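You operate a simulated robot arm through the tools that you are given. There is no shell and no other tool.

The job below is to be done with a simulated robot arm. You get a single attempt, and the scene is never put back.

Task
Clear mould 35's jam and give the upper rod a full stroke.
Fine: upper rod home first, then the other; run the upper rod out and home; shut the red air valve at the end.

The check looks at the end state, three seconds after you hand in, the way a careful person would. Anything else that was tipped, shoved, dropped, spilled or broken makes it a failure.

Robot
A 6-joint arm with a fingered hand, fixed in place. Base frame: the origin is at the foot of the arm, x ahead of it, y to its left, z up; the work surface is at about z = 0.86. Readings come in m, rad, newtons and seconds.
With the tool pointing down near the work surface it reaches from about 0.5 to 0.96 m from the base axis. Its first joint turns from -2.897 to 2.897 rad. Payload 5 kg.
The tool frame sits at the grasp point between the pads (the TCP): z along the fingers, y along the line on which they close. The tips reach 0.043 m beyond it. The gripper opens to 0.144 m. The gripper's body begins 0.05 m behind the TCP. The gripper is a hand of 5 fingers: y runs from the thumb to the fingers, the wrist lies at [-0.021, -0.133, -0.233] in the tool frame, and closing takes about 1.5 s.
Orientation is that of the tool frame in the base frame, as a unit quaternion [w, x, y, z]. With the fingers straight down and the wrist toward the robot, the tool's x, y and z point along [0, 1, 0], [1, 0, 0] and [0, 0, -1] of the base frame.

Tools
- The arm moves only by the tool nudge_tool. Its argument "steps" is a list of rows, each an object of numbers (a shift or turn left out is 0, a gripper value left out holds the last): "dx", "dy", "dz": the shift along the base's x, y, z in m; "ax", "ay", "az": the turn, a rotation vector about the base's x, y, z in rad; "gripper": the closure in counts, from 0 (fully open) to 255 (shut). In form: [{"dx": .., "dy": .., "dz": .., "ax": .., "ay": .., "az": .., "gripper": ..}, ...]. A call has 1 to 20 rows; each row shifts and turns the commanded pose from where the row before left it. Each row takes 0.2 s and may step no farther than 0.05 m and 0.15 rad from the row before; otherwise, or with a gripper value out of range, the whole call is refused. Where a pose cannot be reached the arm comes as near as it can. A force on the tool above 40 N (or 10 N above the force at the start of the call, whichever is more), or a blocked arm, ends the call early, and 0.2 s more pass. The fingers move at their own pace (about 0.072 m/s each) and stop on an object; they squeeze with about 23 N. The grip force told is the motor's: it shows also when the fingers shut on nothing. Time passes only in rows, and 0.2 s behind the last, so rows that do not move let the fingers close. It gives the time, the measured TCP pose, the force on the tool (base axes), the opening and the grip force at its end, in the units of the frame above (readings bear some noise), with the torque about the TCP (base axes, N m) and any sound that the robot's microphone picked up.
- Cameras (640 x 400 px; columns grow to the right, rows downward): "scene" is fixed at [0.4005, -0.6503, 1.7498]; the picture's right is [0.82, 0.57, 0.00], its down [0.54, -0.77, -0.33] and it looks along [-0.19, 0.27, -0.94] (base axes); focal length 299 px, centre (320, 200). "wrist" rides on the gripper at [0.086, -0.109, -0.168] in the tool frame; the picture's right is [-0.80, 0.28, -0.53], its down [-0.54, -0.73, 0.42] and it looks along [-0.27, 0.63, 0.73] (tool axes); focal length 275 px, centre (320, 200). There is no depth. A picture from a camera that has moved, and an enlarged one, comes with that camera's place and axes in the base frame and with its lens.
- camera(camera): a new picture of that camera. It takes no simulated time.
- slide_trunk(by): slides the trunk up (or, below 0, down) by that many m; the arm rides with it, the base frame stays. It gives what a move gives, with no picture.
- preshape(shape): the hand has 5 fingers and takes this shape, open, in about a second: jaw (thumb against the fingers, like two jaws); tri (thumb and two fingers); tip (a fingertip pinch); poke (one finger out to press); point (the index stretched); flat (the hand flat); cup (the hand cupped); fist (a fist). The gripper value then closes the fingers along that shape, each until it touches; the sizes above hold for jaw. It gives what a move gives, with no picture.
- zoom(camera, box): a new picture of the part [left, top, right, bottom] of that camera's present view, enlarged. It takes no simulated time.
- job_done(): hands the job in; it is judged then, once.

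Nothing tells you positions but the pictures and the camera data. Unless the task says otherwise, let go and move clear before handing in.

The tools are called after "Call:" as a command line: name --argument value ..., lists and objects as JSON in quotes. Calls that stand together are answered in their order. nudge_tool: Moves the arm, as the interface text tells. Its arguments: {"type":"object","properties":{"steps":{"type":"array"}},"required":["steps"]} The other tools are called the same way: slide_trunk (by) slides the trunk up or down; preshape (shape) gives the hand a shape; camera (camera) takes a picture; zoom (camera, box) takes an enlarged picture of a part of a camera's view; job_done () hands the job in.

At the start:

```text
time: 0.0
position: [0.398, -0.3263, 1.3779]
tcp_rot: [0.001, 0.707, 0.707, 0.0]
contact_force: [0.5, 0.3, 0.0]
moment: [0.02, 0.04, 0.02]
finger_gap: 0.1437
grasp_force: 0.0
shape: jaw
trunk travel left (down, up): [-0.525, 0.065]
```

scene: 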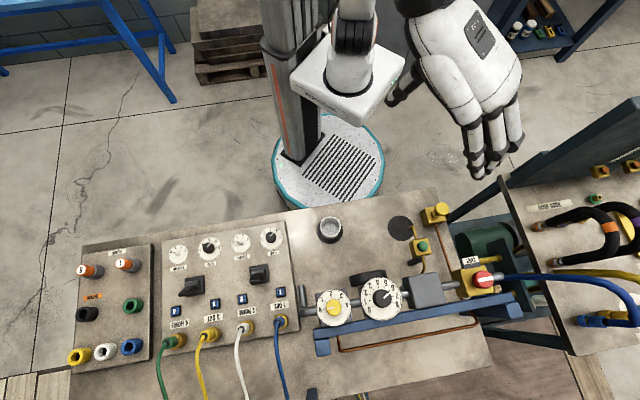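
wrist: 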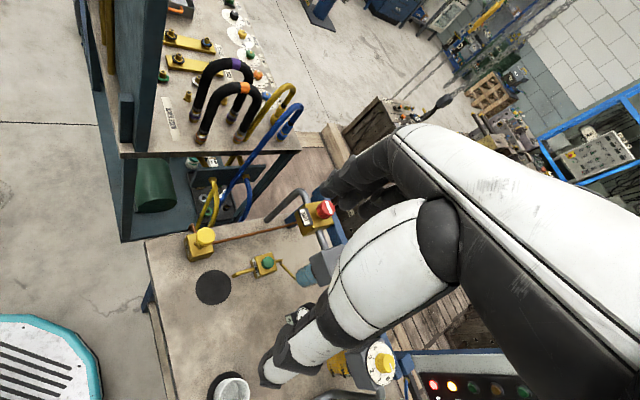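

I see a workbench with several panels, knobs, hoses and valves, with the arm above it. I'll first enlarge parts of the scene to work out where mould 35, its rods and the red air valve are.

Call:
zoom --camera "scene" --box '[60, 220, 300, 370]'

Call:
zoom --camera "scene" --box '[290, 190, 530, 340]'

Call:
zoom --camera "scene" --box '[440, 100, 640, 360]'

Call:
zoom --camera "wrist" --box '[120, 170, 440, 400]'

Call:
zoom --camera "wrist" --box '[90, 0, 330, 180]'

```text
2.67 times, centred on (180, 295) of scene
camera zoom: at [0.4005, -0.6503, 1.7498], right [0.82, 0.57, 0.0], down [0.54, -0.77, -0.33], along [-0.19, 0.27, -0.94], focal length 798 px, centre (693, -53)
```

zoom: 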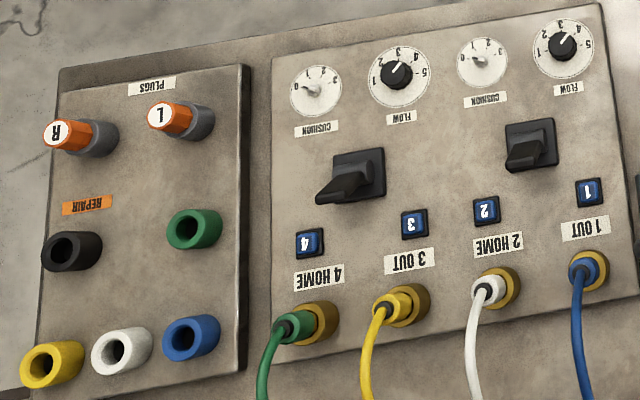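

```text
2.67 times, centred on (410, 265) of scene
camera zoom: at [0.4005, -0.6503, 1.7498], right [0.82, 0.57, 0.0], down [0.54, -0.77, -0.33], along [-0.19, 0.27, -0.94], focal length 798 px, centre (80, 27)
```

zoom: 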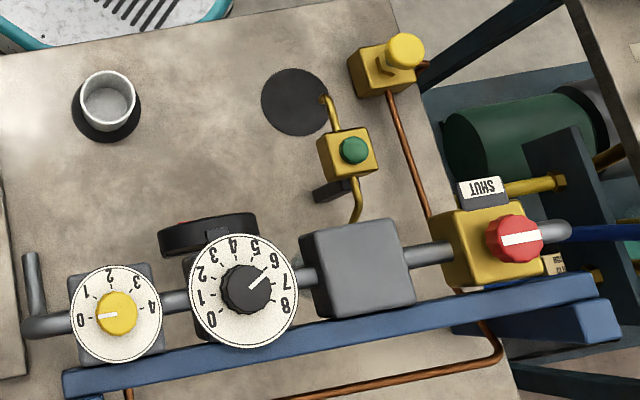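

```text
1.54 times, centred on (540, 230) of scene
camera zoom: at [0.4005, -0.6503, 1.7498], right [0.82, 0.57, 0.0], down [0.54, -0.77, -0.33], along [-0.19, 0.27, -0.94], focal length 460 px, centre (-18, 154)
```

zoom: 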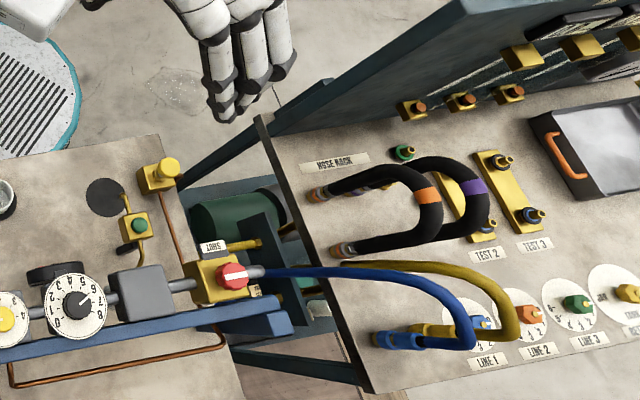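

```text
1.74 times, centred on (280, 285) of wrist
camera zoom: at [0.2894, -0.24, 1.5462], right [0.28, -0.8, 0.53], down [-0.73, -0.54, -0.42], along [0.63, -0.27, -0.73], focal length 479 px, centre (390, 52)
```

zoom: 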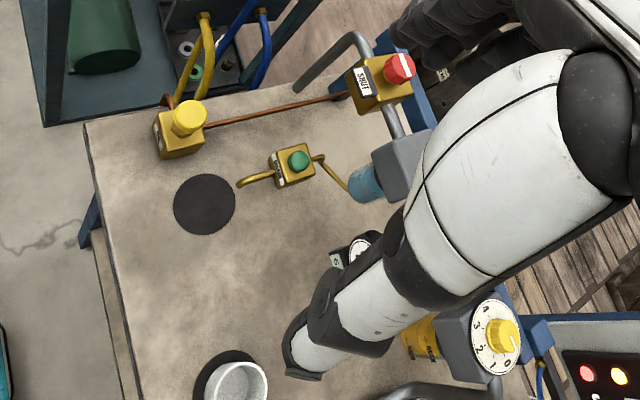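

```text
2.22 times, centred on (210, 90) of wrist
camera zoom: at [0.2894, -0.24, 1.5462], right [0.28, -0.8, 0.53], down [-0.73, -0.54, -0.42], along [0.63, -0.27, -0.73], focal length 612 px, centre (564, 444)
```

zoom: 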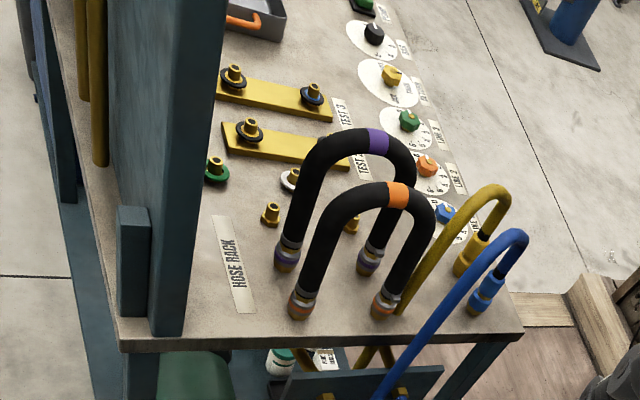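

The bench panel carries valves, plugs and hoses, but I can't see the mould or its rods yet. I'll swing the hand so the wrist camera looks past the bench, staying high.

Call:
nudge_tool --steps '[{"az": -0.15}, {"az": -0.15}, {"az": -0.15}, {"az": -0.15}, {"az": -0.15}]'

Call:
camera --camera "wrist"

Call:
camera --camera "scene"

```text
time: 1.2
position: [0.4, -0.3261, 1.3769]
tcp_rot: [0.0, 0.917, 0.399, 0.0]
contact_force: [0.9, -0.4, 0.2]
moment: [-0.01, -0.01, -0.02]
finger_gap: 0.1437
grasp_force: 0.1
shape: jaw
trunk travel left (down, up): [-0.525, 0.065]
```

```text
taken
camera wrist: at [0.3777, -0.1888, 1.5461], right [-0.34, -0.78, 0.53], down [-0.9, 0.1, -0.42], along [0.28, -0.62, -0.73], focal length 275 px, centre (320, 200)
```

wrist: 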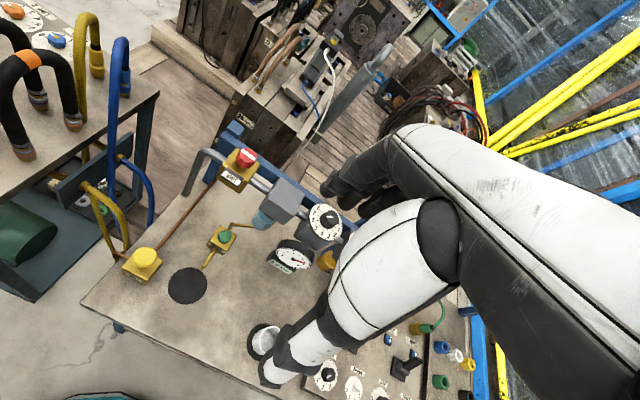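

```text
taken
```

scene: 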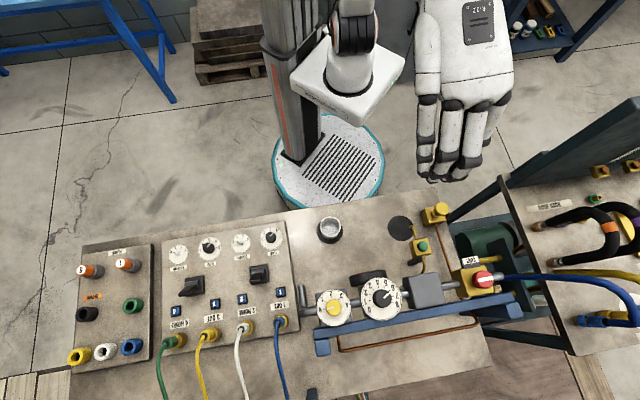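

The moulds seem to stand beyond the bench. I'll enlarge that part of the wrist view.

Call:
zoom --camera "wrist" --box '[170, 0, 410, 150]'

Call:
zoom --camera "wrist" --box '[360, 0, 600, 150]'

Call:
zoom --camera "wrist" --box '[80, 140, 360, 310]'

Call:
zoom --camera "wrist" --box '[300, 290, 520, 400]'

```text
2.67 times, centred on (290, 75) of wrist
camera zoom: at [0.3777, -0.1888, 1.5461], right [-0.34, -0.78, 0.53], down [-0.9, 0.1, -0.42], along [0.28, -0.62, -0.73], focal length 734 px, centre (400, 533)
```

zoom: 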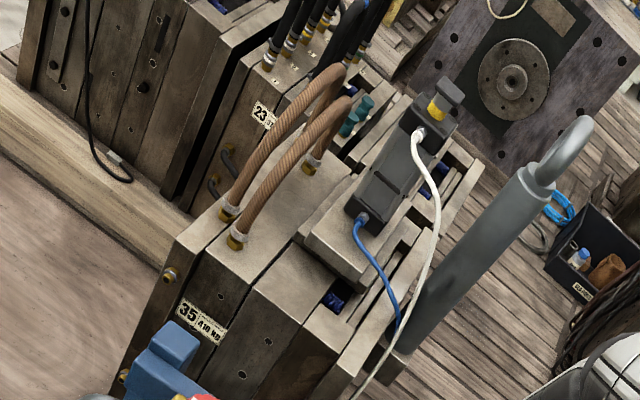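

```text
2.67 times, centred on (480, 75) of wrist
camera zoom: at [0.3777, -0.1888, 1.5461], right [-0.34, -0.78, 0.53], down [-0.9, 0.1, -0.42], along [0.28, -0.62, -0.73], focal length 734 px, centre (-107, 533)
```

zoom: 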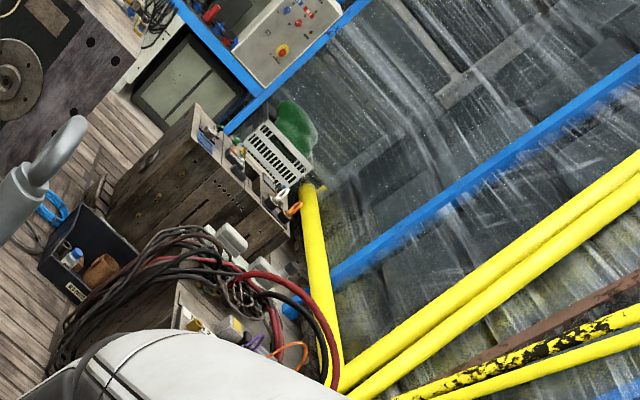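

```text
2.29 times, centred on (220, 225) of wrist
camera zoom: at [0.3777, -0.1888, 1.5461], right [-0.34, -0.78, 0.53], down [-0.9, 0.1, -0.42], along [0.28, -0.62, -0.73], focal length 629 px, centre (549, 143)
```

zoom: 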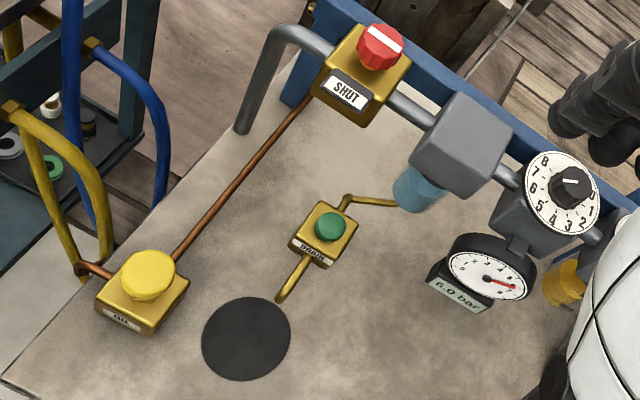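

```text
2.91 times, centred on (410, 345) of wrist
camera zoom: at [0.3777, -0.1888, 1.5461], right [-0.34, -0.78, 0.53], down [-0.9, 0.1, -0.42], along [0.28, -0.62, -0.73], focal length 801 px, centre (58, -222)
```

zoom: 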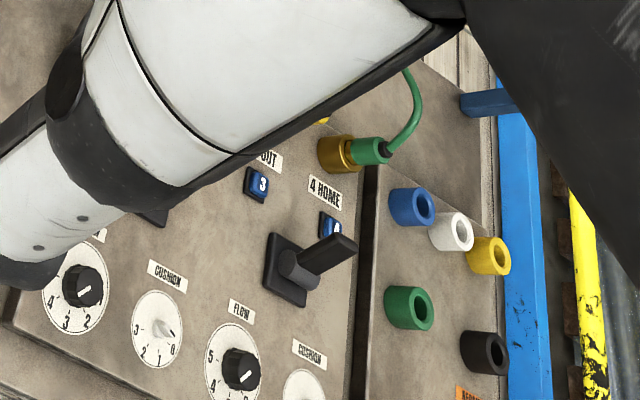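

Mould 35 is on the floor beyond the bench, with a cylinder fed by the blue and white hoses. I'll move the hand closer and tilt the camera up for a clearer view of both rods.

Call:
nudge_tool --steps '[{"dx": 0.03, "dy": -0.04, "ax": -0.09, "ay": -0.04}, {"dx": 0.03, "dy": -0.04, "ax": -0.09, "ay": -0.04}, {"dx": 0.03, "dy": -0.04, "ax": -0.09, "ay": -0.04}, {"dx": 0.03, "dy": -0.04, "ax": -0.09, "ay": -0.04}, {"dx": 0.03, "dy": -0.04, "ax": -0.09, "ay": -0.04}]'

Call:
camera --camera "wrist"

Call:
camera --camera "scene"

```text
time: 2.4
position: [0.55, -0.5281, 1.377]
tcp_rot: [0.243, 0.889, 0.388, 0.002]
contact_force: [0.2, -0.6, -0.1]
moment: [0.02, 0.03, 0.0]
finger_gap: 0.1438
grasp_force: 0.0
shape: jaw
trunk travel left (down, up): [-0.525, 0.065]
```

```text
taken
camera wrist: at [0.5026, -0.3319, 1.4629], right [-0.47, -0.48, 0.74], down [-0.8, -0.14, -0.59], along [0.38, -0.87, -0.32], focal length 275 px, centre (320, 200)
```

wrist: 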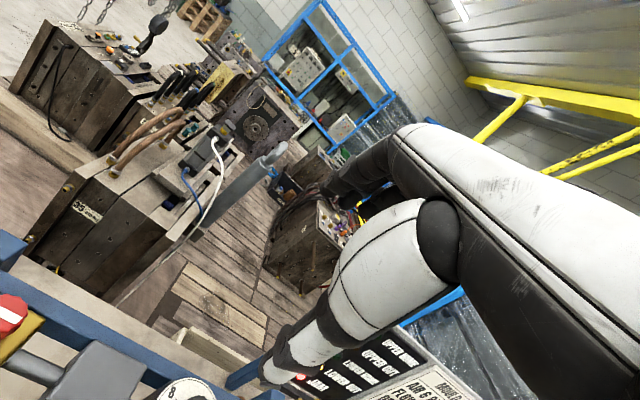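

```text
taken
```

scene: 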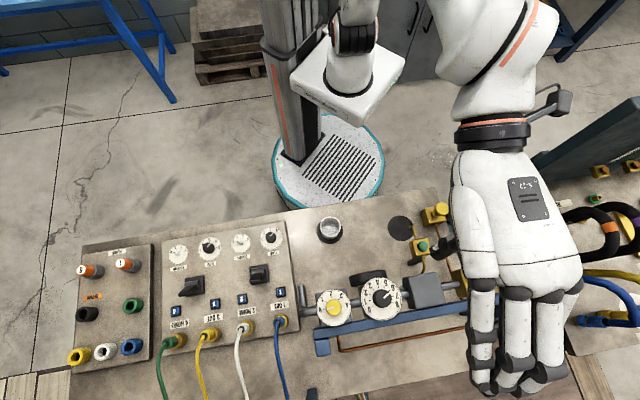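

I can see a display board with "UPPER HOME / UPPER OUT / LOWER HOME / LOWER OUT / JAM" and an instruction sheet on it. I'll turn the camera towards it.

Call:
nudge_tool --steps '[{"az": -0.12, "dx": -0.03}, {"az": -0.12, "dx": -0.03}, {"az": -0.12, "dx": -0.03}, {"az": -0.12, "dx": -0.03}, {"az": -0.12, "dx": -0.03}]'

Call:
camera --camera "wrist"

Call:
camera --camera "scene"

```text
time: 3.6
position: [0.3994, -0.5265, 1.3784]
tcp_rot: [0.233, 0.964, 0.105, -0.07]
contact_force: [-0.6, 0.0, 0.3]
moment: [0.0, 0.0, -0.01]
finger_gap: 0.1439
grasp_force: 0.1
shape: jaw
trunk travel left (down, up): [-0.525, 0.065]
```

```text
taken
camera wrist: at [0.4695, -0.3393, 1.4636], right [-0.66, -0.13, 0.74], down [-0.73, 0.34, -0.59], along [-0.17, -0.93, -0.32], focal length 275 px, centre (320, 200)
```

wrist: 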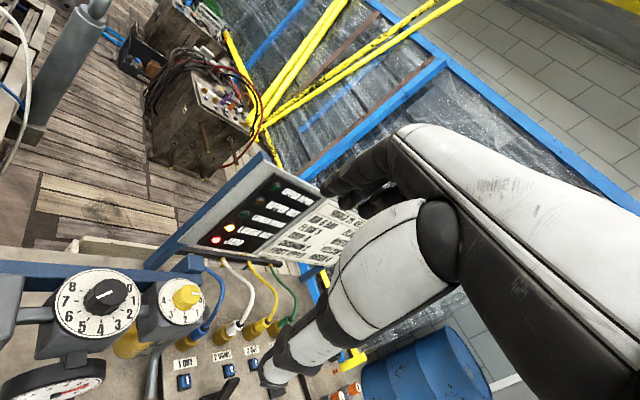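

```text
taken
```

scene: 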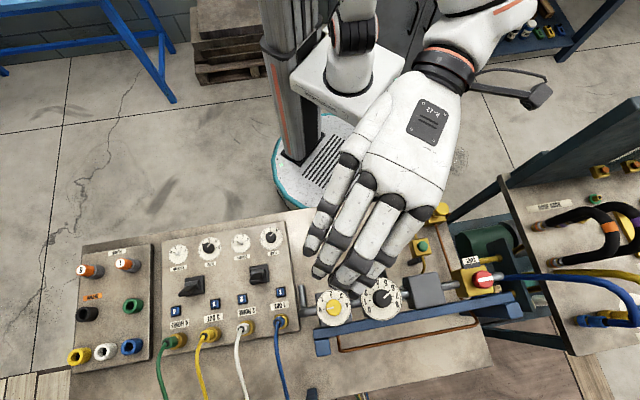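

Call:
zoom --camera "wrist" --box '[190, 160, 380, 280]'

Call:
zoom --camera "wrist" --box '[0, 240, 340, 400]'

```text
3.33 times, centred on (285, 220) of wrist
camera zoom: at [0.4695, -0.3393, 1.4636], right [-0.66, -0.13, 0.74], down [-0.73, 0.34, -0.59], along [-0.17, -0.93, -0.32], focal length 918 px, centre (437, 133)
```

zoom: 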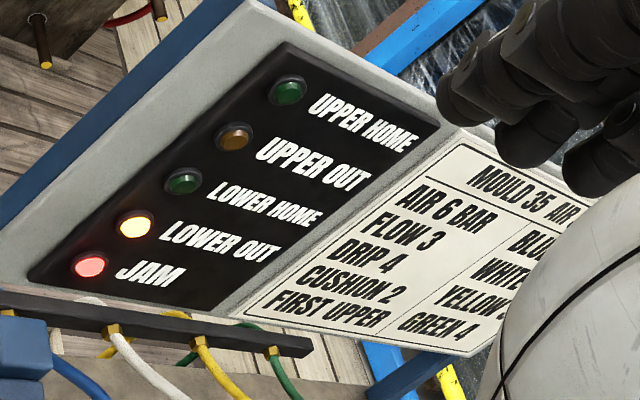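

```text
1.88 times, centred on (170, 320) of wrist
camera zoom: at [0.4695, -0.3393, 1.4636], right [-0.66, -0.13, 0.74], down [-0.73, 0.34, -0.59], along [-0.17, -0.93, -0.32], focal length 518 px, centre (602, -26)
```

zoom: 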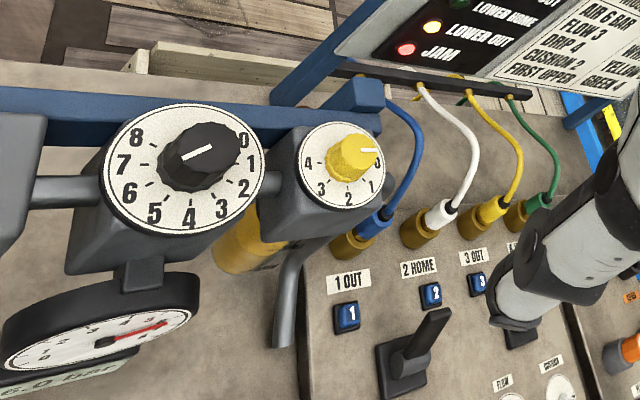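

The sheet reads AIR 6 BAR, FLOW 3, DRIP 4, CUSHION 2, FIRST UPPER, followed by a hose list that's partly hidden. JAM and LOWER OUT are lit. I'll pan to read the rest of the sheet.

Call:
nudge_tool --steps '[{"ax": -0.085, "ay": 0.04, "az": -0.069}, {"ax": -0.085, "ay": 0.04, "az": -0.069}, {"ax": -0.085, "ay": 0.04, "az": -0.069}]'

Call:
camera --camera "wrist"

Call:
zoom --camera "wrist" --box '[120, 140, 340, 280]'

```text
time: 4.4
position: [0.3977, -0.5265, 1.3779]
tcp_rot: [0.34, 0.926, 0.01, -0.165]
contact_force: [-0.1, 0.2, 0.3]
moment: [0.01, -0.03, 0.0]
finger_gap: 0.1438
grasp_force: 0.1
shape: jaw
trunk travel left (down, up): [-0.525, 0.065]
```

```text
taken
camera wrist: at [0.5154, -0.345, 1.4039], right [-0.56, 0.19, 0.81], down [-0.73, 0.34, -0.59], along [-0.39, -0.92, -0.05], focal length 275 px, centre (320, 200)
```

wrist: 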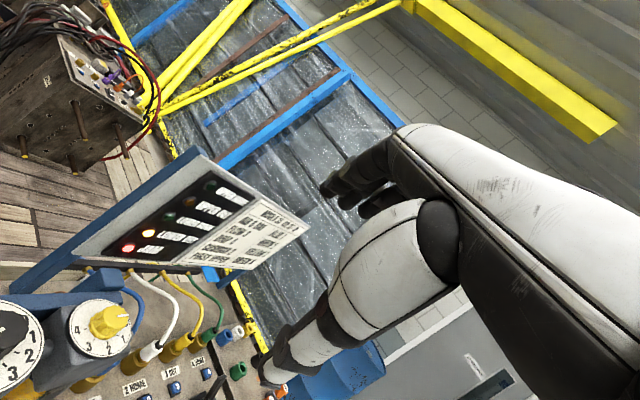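

```text
2.86 times, centred on (230, 210) of wrist
camera zoom: at [0.5154, -0.345, 1.4039], right [-0.56, 0.19, 0.81], down [-0.73, 0.34, -0.59], along [-0.39, -0.92, -0.05], focal length 786 px, centre (577, 171)
```

zoom: 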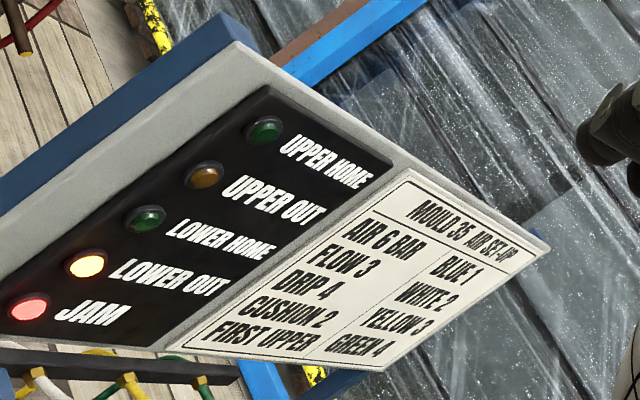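

The set-up sheet is for mould 35: AIR 6, FLOW 3, DRIP 4, CUSHION 2, FIRST UPPER, with blue on 1, white on 2, yellow on 3 and green on 4. The hoses match it already. Next I'll bring the camera over the valve panel to read the levers and knobs.

Call:
nudge_tool --steps '[{"ax": 0.085, "ay": -0.04, "az": 0.069, "dx": -0.038, "dy": 0.01}, {"ax": 0.085, "ay": -0.04, "az": 0.069, "dx": -0.038, "dy": 0.01}, {"ax": 0.085, "ay": -0.04, "az": 0.069, "dx": -0.038, "dy": 0.01}, {"ax": 0.0968, "ay": -0.0178, "dx": -0.038, "dy": 0.01}, {"ax": 0.0968, "ay": -0.0178, "dx": -0.038, "dy": 0.01, "dz": -0.01}, {"ax": 0.0968, "ay": -0.0178, "dx": -0.038, "dy": 0.01, "dz": -0.02}, {"ax": 0.0968, "ay": -0.0178, "dx": -0.038, "dy": 0.01, "dz": -0.02}, {"ax": 0.0968, "ay": -0.0178, "dx": -0.038, "dy": 0.01, "dz": -0.02}]'

Call:
camera --camera "wrist"

Call:
camera --camera "scene"

```text
time: 6.2
position: [0.0946, -0.4472, 1.3089]
tcp_rot: [-0.001, 0.994, 0.111, 0.001]
contact_force: [0.3, 0.3, -0.3]
moment: [0.01, 0.0, 0.0]
finger_gap: 0.1439
grasp_force: 0.3
shape: jaw
trunk travel left (down, up): [-0.525, 0.065]
```

```text
taken
camera wrist: at [0.154, -0.3222, 1.4773], right [-0.71, -0.45, 0.53], down [-0.69, 0.59, -0.42], along [-0.12, -0.67, -0.73], focal length 275 px, centre (320, 200)
```

wrist: 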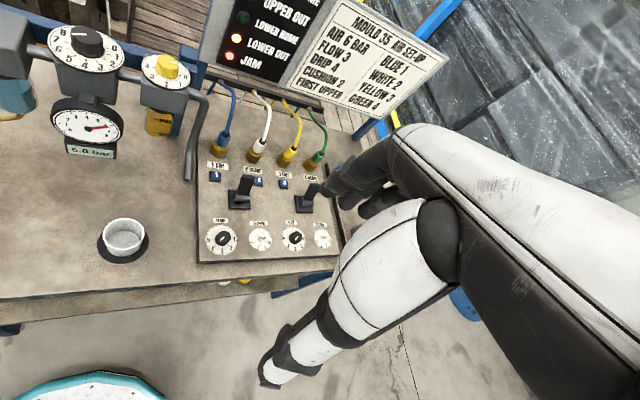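

```text
taken
```

scene: 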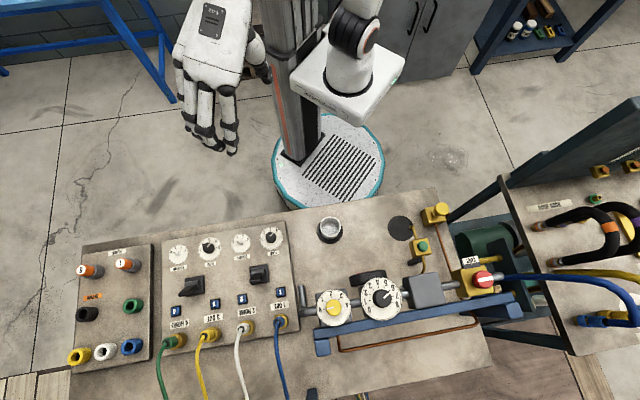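

Now I have a good view of the panel, levers and dials. I'll enlarge each part to read the settings.

Call:
zoom --camera "wrist" --box '[180, 130, 350, 260]'

Call:
zoom --camera "wrist" --box '[0, 10, 220, 170]'

Call:
zoom --camera "wrist" --box '[190, 215, 350, 285]'

Call:
zoom --camera "wrist" --box '[200, 0, 440, 130]'

```text
3.08 times, centred on (265, 195) of wrist
camera zoom: at [0.154, -0.3222, 1.4773], right [-0.71, -0.45, 0.53], down [-0.69, 0.59, -0.42], along [-0.12, -0.67, -0.73], focal length 847 px, centre (489, 215)
```

zoom: 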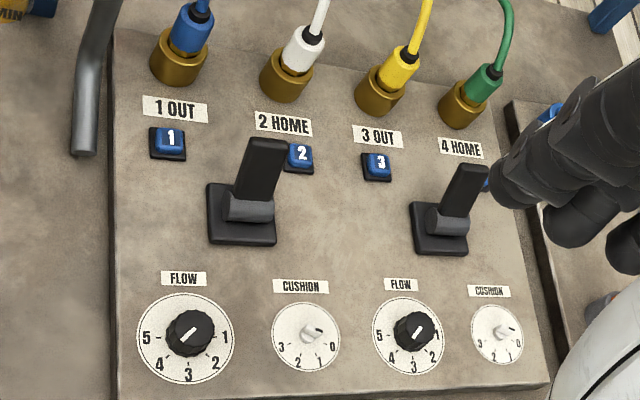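

```text
2.50 times, centred on (110, 90) of wrist
camera zoom: at [0.154, -0.3222, 1.4773], right [-0.71, -0.45, 0.53], down [-0.69, 0.59, -0.42], along [-0.12, -0.67, -0.73], focal length 688 px, centre (845, 475)
```

zoom: 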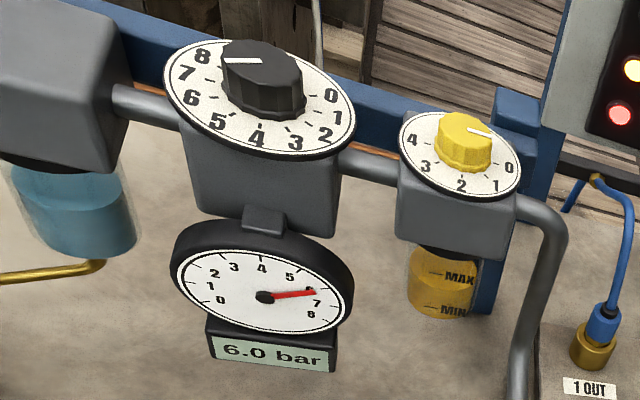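

```text
4.00 times, centred on (270, 250) of wrist
camera zoom: at [0.154, -0.3222, 1.4773], right [-0.71, -0.45, 0.53], down [-0.69, 0.59, -0.42], along [-0.12, -0.67, -0.73], focal length 1101 px, centre (520, 0)
```

zoom: 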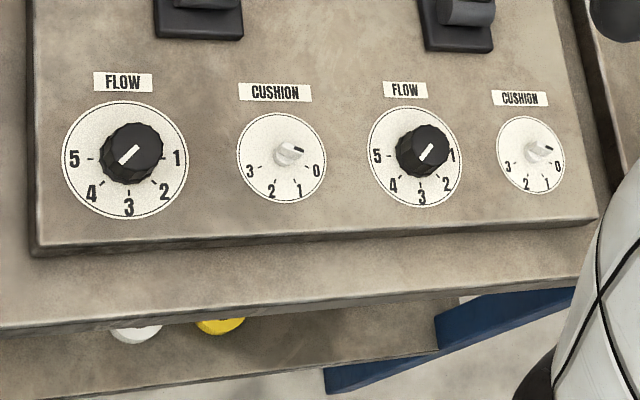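

```text
2.67 times, centred on (320, 65) of wrist
camera zoom: at [0.154, -0.3222, 1.4773], right [-0.71, -0.45, 0.53], down [-0.69, 0.59, -0.42], along [-0.12, -0.67, -0.73], focal length 734 px, centre (320, 560)
```

zoom: 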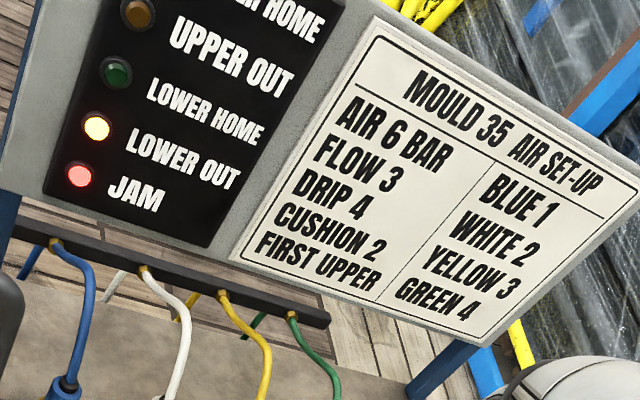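

The drip knob seems to be at 0, though the sheet says 4. The flow and cushion knobs need a closer look, so I'll lower the camera towards the panel while staying well above it.

Call:
nudge_tool --steps '[{"dx": -0.011, "dy": -0.028, "dz": -0.03}, {"dx": -0.011, "dy": -0.028, "dz": -0.03}, {"dx": -0.011, "dy": -0.028, "dz": -0.03}, {"dx": -0.011, "dy": -0.028, "dz": -0.03}, {"dx": -0.011, "dy": -0.028, "dz": -0.03}, {"dx": 0, "dy": 0, "dz": 0}]'

Call:
camera --camera "wrist"

Call:
zoom --camera "scene" --box '[160, 210, 300, 300]'

Call:
zoom --camera "scene" --box '[300, 260, 420, 340]'

```text
time: 7.6
position: [0.0392, -0.5851, 1.158]
tcp_rot: [0.001, 0.994, 0.111, 0.0]
contact_force: [-0.5, 0.7, -0.4]
moment: [0.06, -0.02, -0.04]
finger_gap: 0.1438
grasp_force: 0.1
shape: jaw
trunk travel left (down, up): [-0.525, 0.065]
```

```text
taken
camera wrist: at [0.0992, -0.4608, 1.3267], right [-0.71, -0.45, 0.53], down [-0.69, 0.59, -0.42], along [-0.12, -0.67, -0.73], focal length 275 px, centre (320, 200)
```

wrist: 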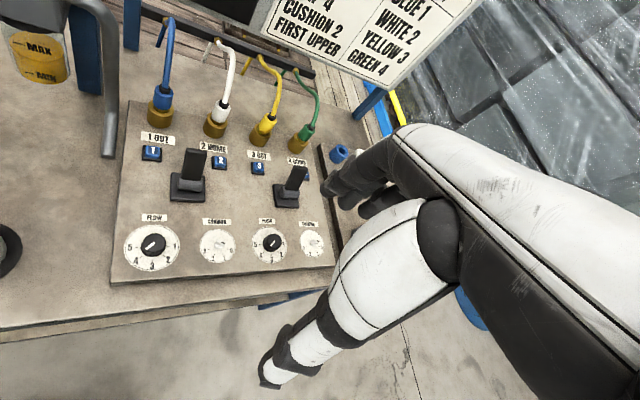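

```text
4.44 times, centred on (230, 255) of scene
camera zoom: at [0.4005, -0.6503, 1.7498], right [0.82, 0.57, 0.0], down [0.54, -0.77, -0.33], along [-0.19, 0.27, -0.94], focal length 1330 px, centre (720, -44)
```

zoom: 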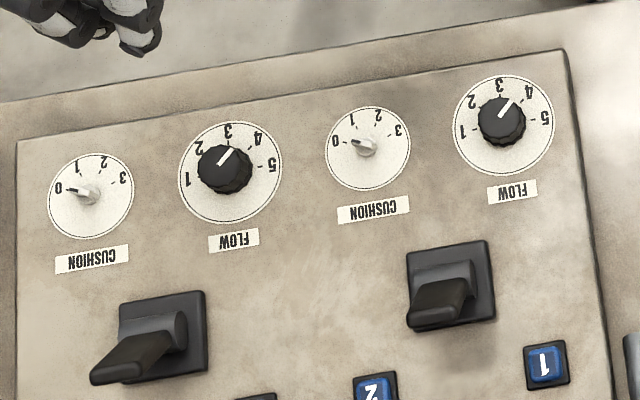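

```text
5.00 times, centred on (360, 300) of scene
camera zoom: at [0.4005, -0.6503, 1.7498], right [0.82, 0.57, 0.0], down [0.54, -0.77, -0.33], along [-0.19, 0.27, -0.94], focal length 1496 px, centre (120, -300)
```

zoom: 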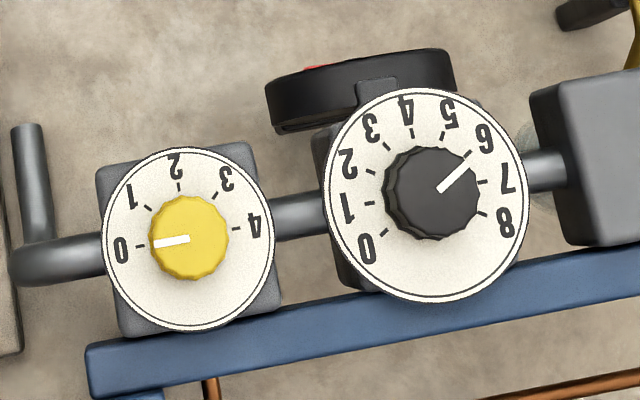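

Both flow knobs sit near 4, both cushions at 0, drip at 0 and the regulator at 6 (gauge 6.0 bar). The job doesn't ask for any of these to change, so I'll leave them. Next I'll look closely at the levers and how they pivot.

Call:
zoom --camera "wrist" --box '[110, 120, 340, 280]'

Call:
zoom --camera "wrist" --box '[150, 130, 240, 220]'

Call:
zoom --camera "scene" --box '[165, 255, 295, 325]'

```text
2.50 times, centred on (225, 200) of wrist
camera zoom: at [0.0992, -0.4608, 1.3267], right [-0.71, -0.45, 0.53], down [-0.69, 0.59, -0.42], along [-0.12, -0.67, -0.73], focal length 688 px, centre (558, 200)
```

zoom: 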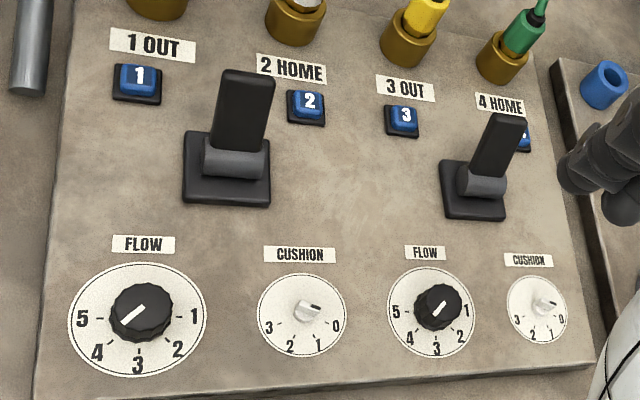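

```text
4.44 times, centred on (195, 175) of wrist
camera zoom: at [0.0992, -0.4608, 1.3267], right [-0.71, -0.45, 0.53], down [-0.69, 0.59, -0.42], along [-0.12, -0.67, -0.73], focal length 1224 px, centre (876, 311)
```

zoom: 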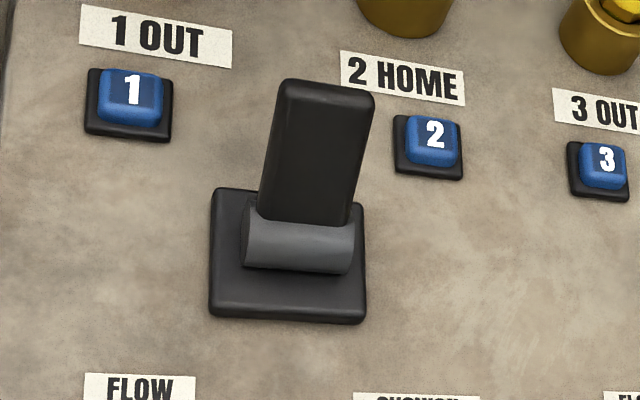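

```text
4.92 times, centred on (230, 290) of scene
camera zoom: at [0.4005, -0.6503, 1.7498], right [0.82, 0.57, 0.0], down [0.54, -0.77, -0.33], along [-0.19, 0.27, -0.94], focal length 1474 px, centre (763, -243)
```

zoom: 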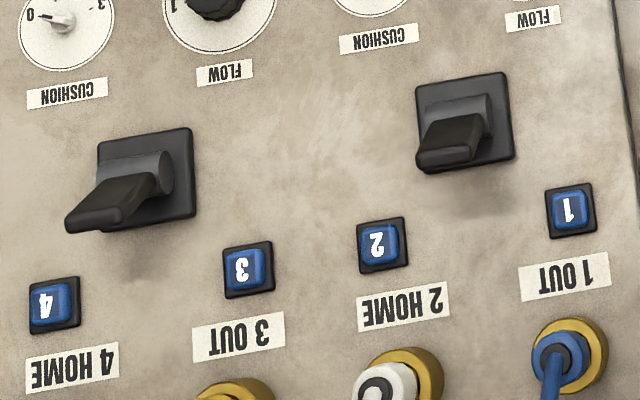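

Both levers pivot fore and aft and lean away from the robot, which I take to be OUT for both. Lever 1 (upper rod) has its tip near (0.234, -0.697, 0.953), so I'll turn the hand to face the panel and move above it.

Call:
nudge_tool --steps '[{"dx": 0.0386, "dy": -0.0218, "dz": -0.006, "az": 0.1124}, {"dx": 0.0386, "dy": -0.0218, "dz": -0.006, "az": 0.1124}, {"dx": 0.0386, "dy": -0.0218, "dz": -0.006, "az": 0.1124}, {"dx": 0.0386, "dy": -0.0218, "dz": -0.006, "az": 0.1124}, {"dx": 0.0386, "dy": -0.0218, "dz": -0.006, "az": 0.1124}, {}]'

Call:
camera --camera "wrist"

Call:
camera --camera "scene"

```text
time: 9.0
position: [0.2317, -0.6961, 1.1278]
tcp_rot: [0.001, 0.924, 0.382, -0.001]
contact_force: [0.2, -0.5, -0.5]
moment: [0.01, 0.05, 0.0]
finger_gap: 0.144
grasp_force: 0.1
shape: jaw
trunk travel left (down, up): [-0.525, 0.065]
```

```text
taken
camera wrist: at [0.2157, -0.558, 1.2962], right [-0.36, -0.76, 0.53], down [-0.9, 0.13, -0.42], along [0.25, -0.63, -0.73], focal length 275 px, centre (320, 200)
```

wrist: 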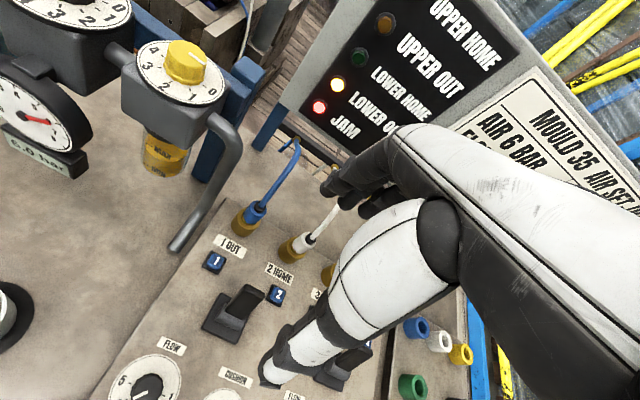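

```text
taken
```

scene: 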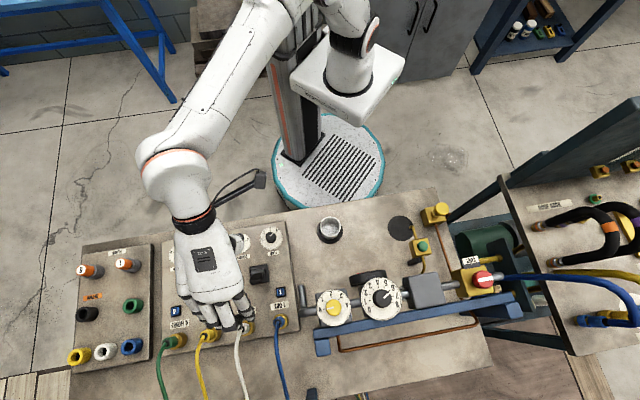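

The camera now sees the lamps and lever 1, and the lever tip is where I estimated. I'll narrow the fingers a little so they'll straddle the handle and clear the hoses, then look again.

Call:
nudge_tool --steps '[{"gripper": 110}, {"gripper": 110}, {"gripper": 110}, {"gripper": 110}, {"gripper": 110}]'

Call:
camera --camera "wrist"

Call:
zoom --camera "scene" --box '[140, 200, 310, 350]'

```text
time: 10.2
position: [0.2317, -0.696, 1.1277]
tcp_rot: [0.0, 0.924, 0.382, 0.0]
contact_force: [-0.1, 1.1, -0.8]
moment: [0.0, 0.01, 0.01]
finger_gap: 0.0824
grasp_force: 0.1
shape: jaw
trunk travel left (down, up): [-0.525, 0.065]
```

```text
taken
camera wrist: at [0.2154, -0.5579, 1.2961], right [-0.36, -0.76, 0.53], down [-0.9, 0.13, -0.42], along [0.25, -0.63, -0.73], focal length 275 px, centre (320, 200)
```

wrist: 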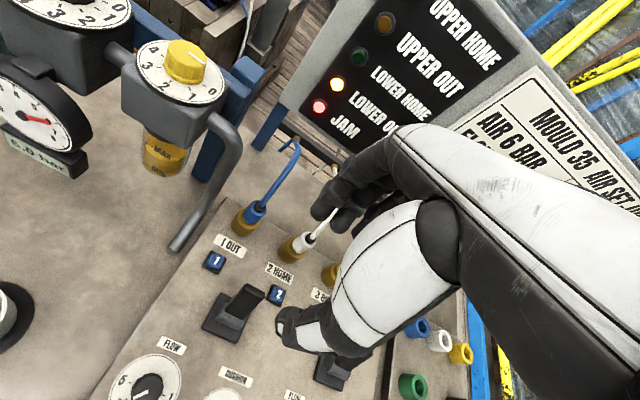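

```text
2.67 times, centred on (225, 275) of scene
camera zoom: at [0.4005, -0.6503, 1.7498], right [0.82, 0.57, 0.0], down [0.54, -0.77, -0.33], along [-0.19, 0.27, -0.94], focal length 798 px, centre (573, 0)
```

zoom: 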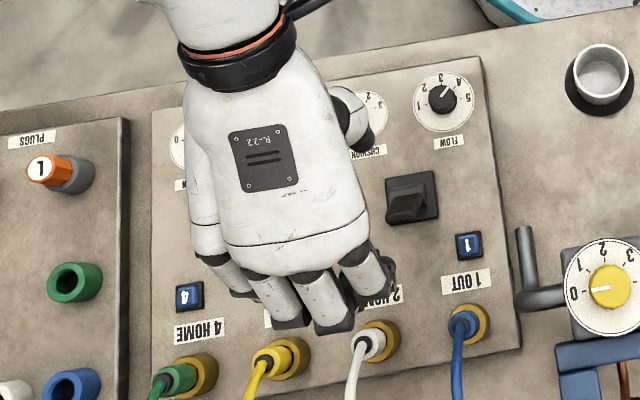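

The TCP lines up with the index finger, so the other three fingers would come down over button 2. I'll try the "poke" shape, with one finger out and the rest folded, for a narrower tool.

Call:
preshape --shape "poke"

Call:
camera --camera "wrist"

Call:
zoom --camera "scene" --box '[140, 200, 310, 350]'

```text
time: 11.1
position: [0.2307, -0.6958, 1.1263]
tcp_rot: [0.0, 0.924, 0.382, -0.001]
contact_force: [-0.5, 0.6, -1.2]
moment: [0.03, -0.02, 0.0]
finger_gap: 0.0002
grasp_force: 0.1
shape: poke
trunk travel left (down, up): [-0.525, 0.065]
```

```text
taken
camera wrist: at [0.2154, -0.5579, 1.2961], right [-0.36, -0.76, 0.53], down [-0.9, 0.13, -0.42], along [0.25, -0.63, -0.73], focal length 275 px, centre (320, 200)
```

wrist: 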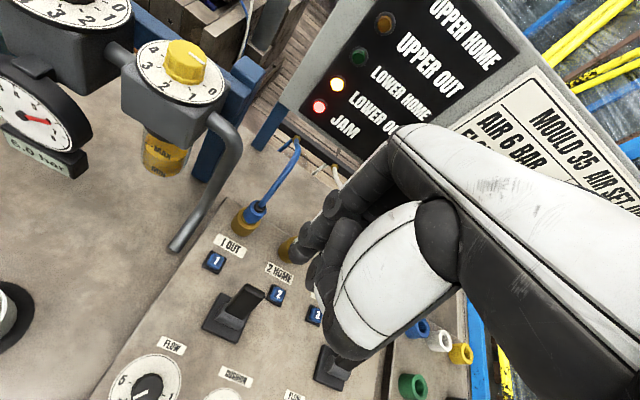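

```text
2.67 times, centred on (225, 275) of scene
camera zoom: at [0.4005, -0.6503, 1.7498], right [0.82, 0.57, 0.0], down [0.54, -0.77, -0.33], along [-0.19, 0.27, -0.94], focal length 798 px, centre (573, 0)
```

zoom: 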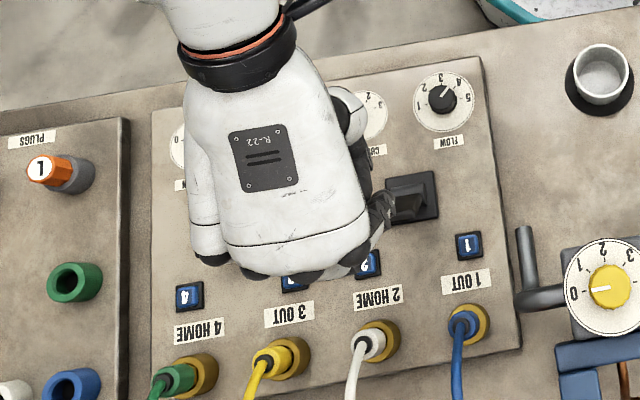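

In "poke" the finger stays quite short. I'll compare the "point" and "tip" shapes.

Call:
preshape --shape "point"

Call:
camera --camera "wrist"

Call:
zoom --camera "scene" --box '[140, 200, 310, 350]'

```text
time: 12.0
position: [0.231, -0.6952, 1.1281]
tcp_rot: [0.0, 0.924, 0.382, 0.0]
contact_force: [0.2, 0.4, -0.4]
moment: [0.01, -0.02, 0.01]
finger_gap: 0.0
grasp_force: 0.0
shape: point
trunk travel left (down, up): [-0.525, 0.065]
```

```text
taken
camera wrist: at [0.2155, -0.5579, 1.2961], right [-0.36, -0.76, 0.53], down [-0.9, 0.13, -0.42], along [0.25, -0.63, -0.73], focal length 275 px, centre (320, 200)
```

wrist: 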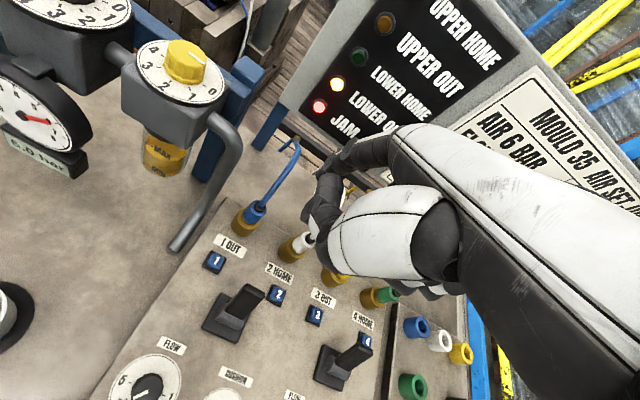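

```text
2.67 times, centred on (225, 275) of scene
camera zoom: at [0.4005, -0.6503, 1.7498], right [0.82, 0.57, 0.0], down [0.54, -0.77, -0.33], along [-0.19, 0.27, -0.94], focal length 798 px, centre (573, 0)
```

zoom: 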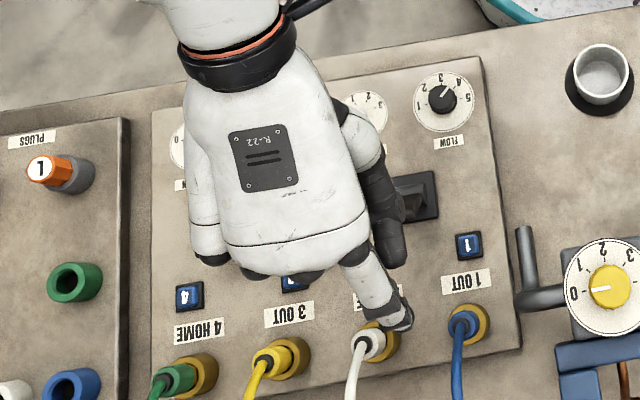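

Call:
preshape --shape "tip"

Call:
camera --camera "wrist"

Call:
zoom --camera "scene" --box '[140, 200, 310, 350]'

```text
time: 12.9
position: [0.2307, -0.6964, 1.1258]
tcp_rot: [0.0, 0.924, 0.382, 0.0]
contact_force: [-0.3, -0.1, -0.2]
moment: [-0.01, -0.01, -0.02]
finger_gap: 0.1439
grasp_force: 0.1
shape: tip
trunk travel left (down, up): [-0.525, 0.065]
```

```text
taken
camera wrist: at [0.2154, -0.5579, 1.2961], right [-0.36, -0.76, 0.53], down [-0.9, 0.13, -0.42], along [0.25, -0.63, -0.73], focal length 275 px, centre (320, 200)
```

wrist: 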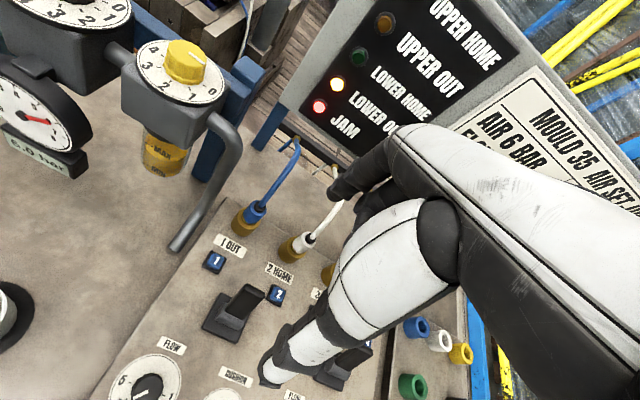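

```text
2.67 times, centred on (225, 275) of scene
camera zoom: at [0.4005, -0.6503, 1.7498], right [0.82, 0.57, 0.0], down [0.54, -0.77, -0.33], along [-0.19, 0.27, -0.94], focal length 798 px, centre (573, 0)
```

zoom: 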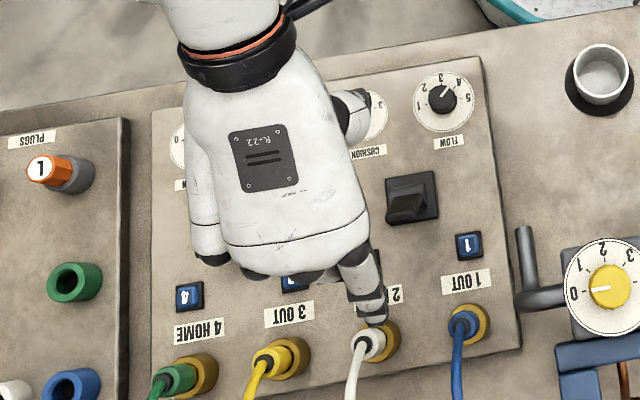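

"Tip" leaves only the thumb and index out and folds the other fingers, which is what I want. I'll narrow the opening and check where the fingertips are.

Call:
nudge_tool --steps '[{"gripper": 130}, {"gripper": 130}, {"gripper": 130}, {"gripper": 130}, {"gripper": 130}]'

Call:
camera --camera "wrist"

Call:
zoom --camera "scene" --box '[140, 200, 310, 350]'

```text
time: 14.1
position: [0.2309, -0.6959, 1.127]
tcp_rot: [0.0, 0.924, 0.382, 0.0]
contact_force: [0.0, -1.1, -0.4]
moment: [-0.02, 0.01, 0.02]
finger_gap: 0.0711
grasp_force: 0.1
shape: tip
trunk travel left (down, up): [-0.525, 0.065]
```

```text
taken
camera wrist: at [0.2155, -0.5579, 1.2961], right [-0.36, -0.76, 0.53], down [-0.9, 0.13, -0.42], along [0.25, -0.63, -0.73], focal length 275 px, centre (320, 200)
```

wrist: 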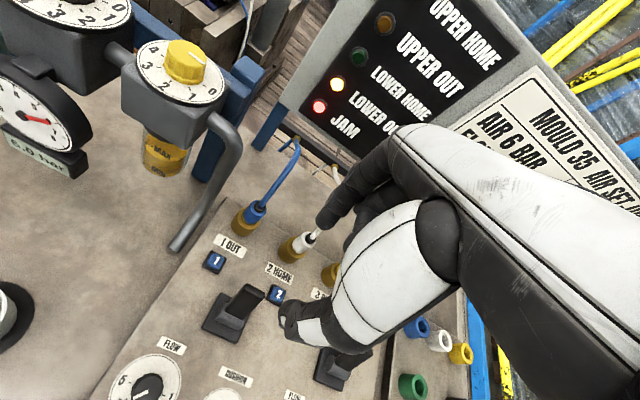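

```text
2.67 times, centred on (225, 275) of scene
camera zoom: at [0.4005, -0.6503, 1.7498], right [0.82, 0.57, 0.0], down [0.54, -0.77, -0.33], along [-0.19, 0.27, -0.94], focal length 798 px, centre (573, 0)
```

zoom: 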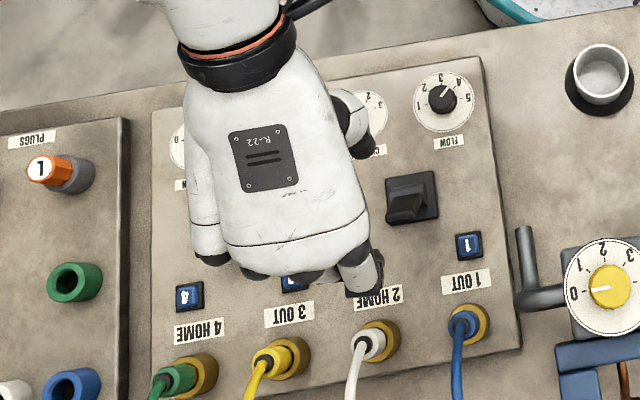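

The index and thumb tips straddle the spot above lever 1's handle. I'll go straight down so the tips bracket the top of the handle at about z = 0.932.

Call:
nudge_tool --steps '[{"dz": -0.03}, {"dz": -0.03}, {"dz": -0.03}, {"dz": -0.025}, {"dz": -0.02}, {}]'

Call:
camera --camera "wrist"

Call:
zoom --camera "scene" --box '[140, 200, 310, 350]'

```text
time: 15.5
position: [0.2315, -0.6958, 0.9907]
tcp_rot: [0.0, 0.924, 0.382, 0.0]
contact_force: [-0.2, 0.3, -0.1]
moment: [0.02, -0.01, 0.01]
finger_gap: 0.0709
grasp_force: 0.1
shape: tip
trunk travel left (down, up): [-0.525, 0.065]
```

```text
taken
camera wrist: at [0.216, -0.5577, 1.1603], right [-0.36, -0.76, 0.53], down [-0.9, 0.13, -0.42], along [0.25, -0.63, -0.73], focal length 275 px, centre (320, 200)
```

wrist: 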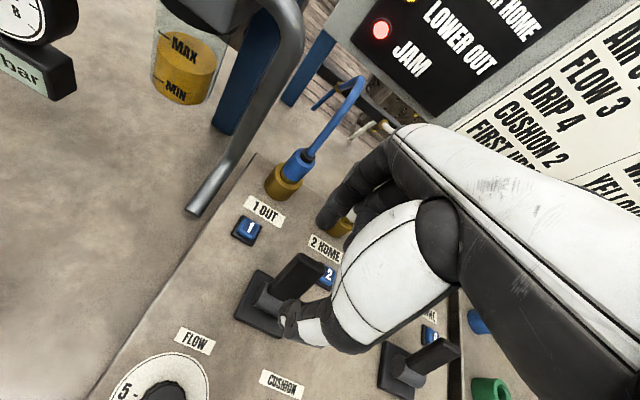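

```text
2.67 times, centred on (225, 275) of scene
camera zoom: at [0.4005, -0.6503, 1.7498], right [0.82, 0.57, 0.0], down [0.54, -0.77, -0.33], along [-0.19, 0.27, -0.94], focal length 798 px, centre (573, 0)
```

zoom: 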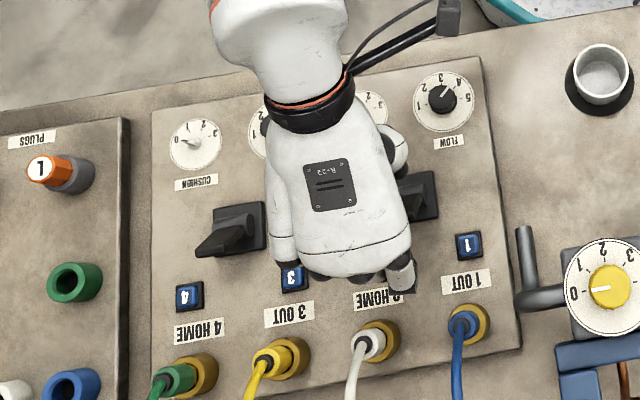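

The handle top is between index and thumb. I'll lower slightly and narrow the fingers around it without clamping.

Call:
nudge_tool --steps '[{"dz": -0.015}, {"gripper": 190}, {"gripper": 190}, {"gripper": 190}, {"gripper": 190}]'

Call:
zoom --camera "wrist" --box '[200, 150, 440, 350]'

```text
time: 16.7
position: [0.2314, -0.6957, 0.9764]
tcp_rot: [0.0, 0.924, 0.382, 0.0]
contact_force: [0.3, -0.3, 0.6]
moment: [0.01, 0.01, -0.03]
finger_gap: 0.0373
grasp_force: 0.1
shape: tip
trunk travel left (down, up): [-0.525, 0.065]
```

```text
2.00 times, centred on (320, 250) of wrist
camera zoom: at [0.2162, -0.5579, 1.1455], right [-0.36, -0.76, 0.53], down [-0.9, 0.13, -0.42], along [0.25, -0.63, -0.73], focal length 551 px, centre (320, 100)
```

zoom: 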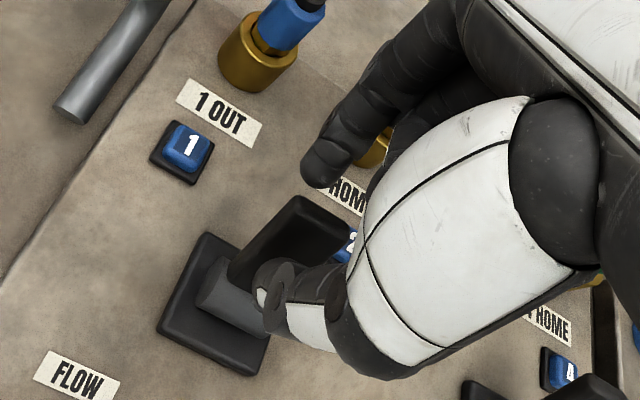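

The index is behind the handle (far side) and the thumb in front. I'll pull lever 1 toward the robot in small steps.

Call:
nudge_tool --steps '[{"dx": -0.0078, "dy": 0.0078}, {"dx": -0.0078, "dy": 0.0078}, {"dx": -0.0078, "dy": 0.0078}, {"dx": -0.0078, "dy": 0.0078}, {"dx": -0.0078, "dy": 0.0078}]'

Call:
camera --camera "wrist"

```text
time: 17.9
position: [0.1937, -0.6557, 0.9773]
tcp_rot: [0.0, 0.924, 0.382, 0.0]
contact_force: [0.2, 0.7, -0.2]
moment: [0.01, 0.04, -0.01]
finger_gap: 0.0375
grasp_force: 0.0
shape: tip
trunk travel left (down, up): [-0.525, 0.065]
```

```text
taken
camera wrist: at [0.1775, -0.5184, 1.1461], right [-0.36, -0.76, 0.53], down [-0.9, 0.13, -0.42], along [0.25, -0.63, -0.73], focal length 275 px, centre (320, 200)
```

wrist: 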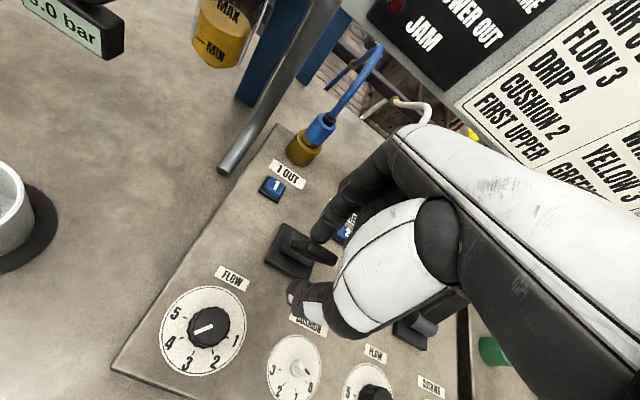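

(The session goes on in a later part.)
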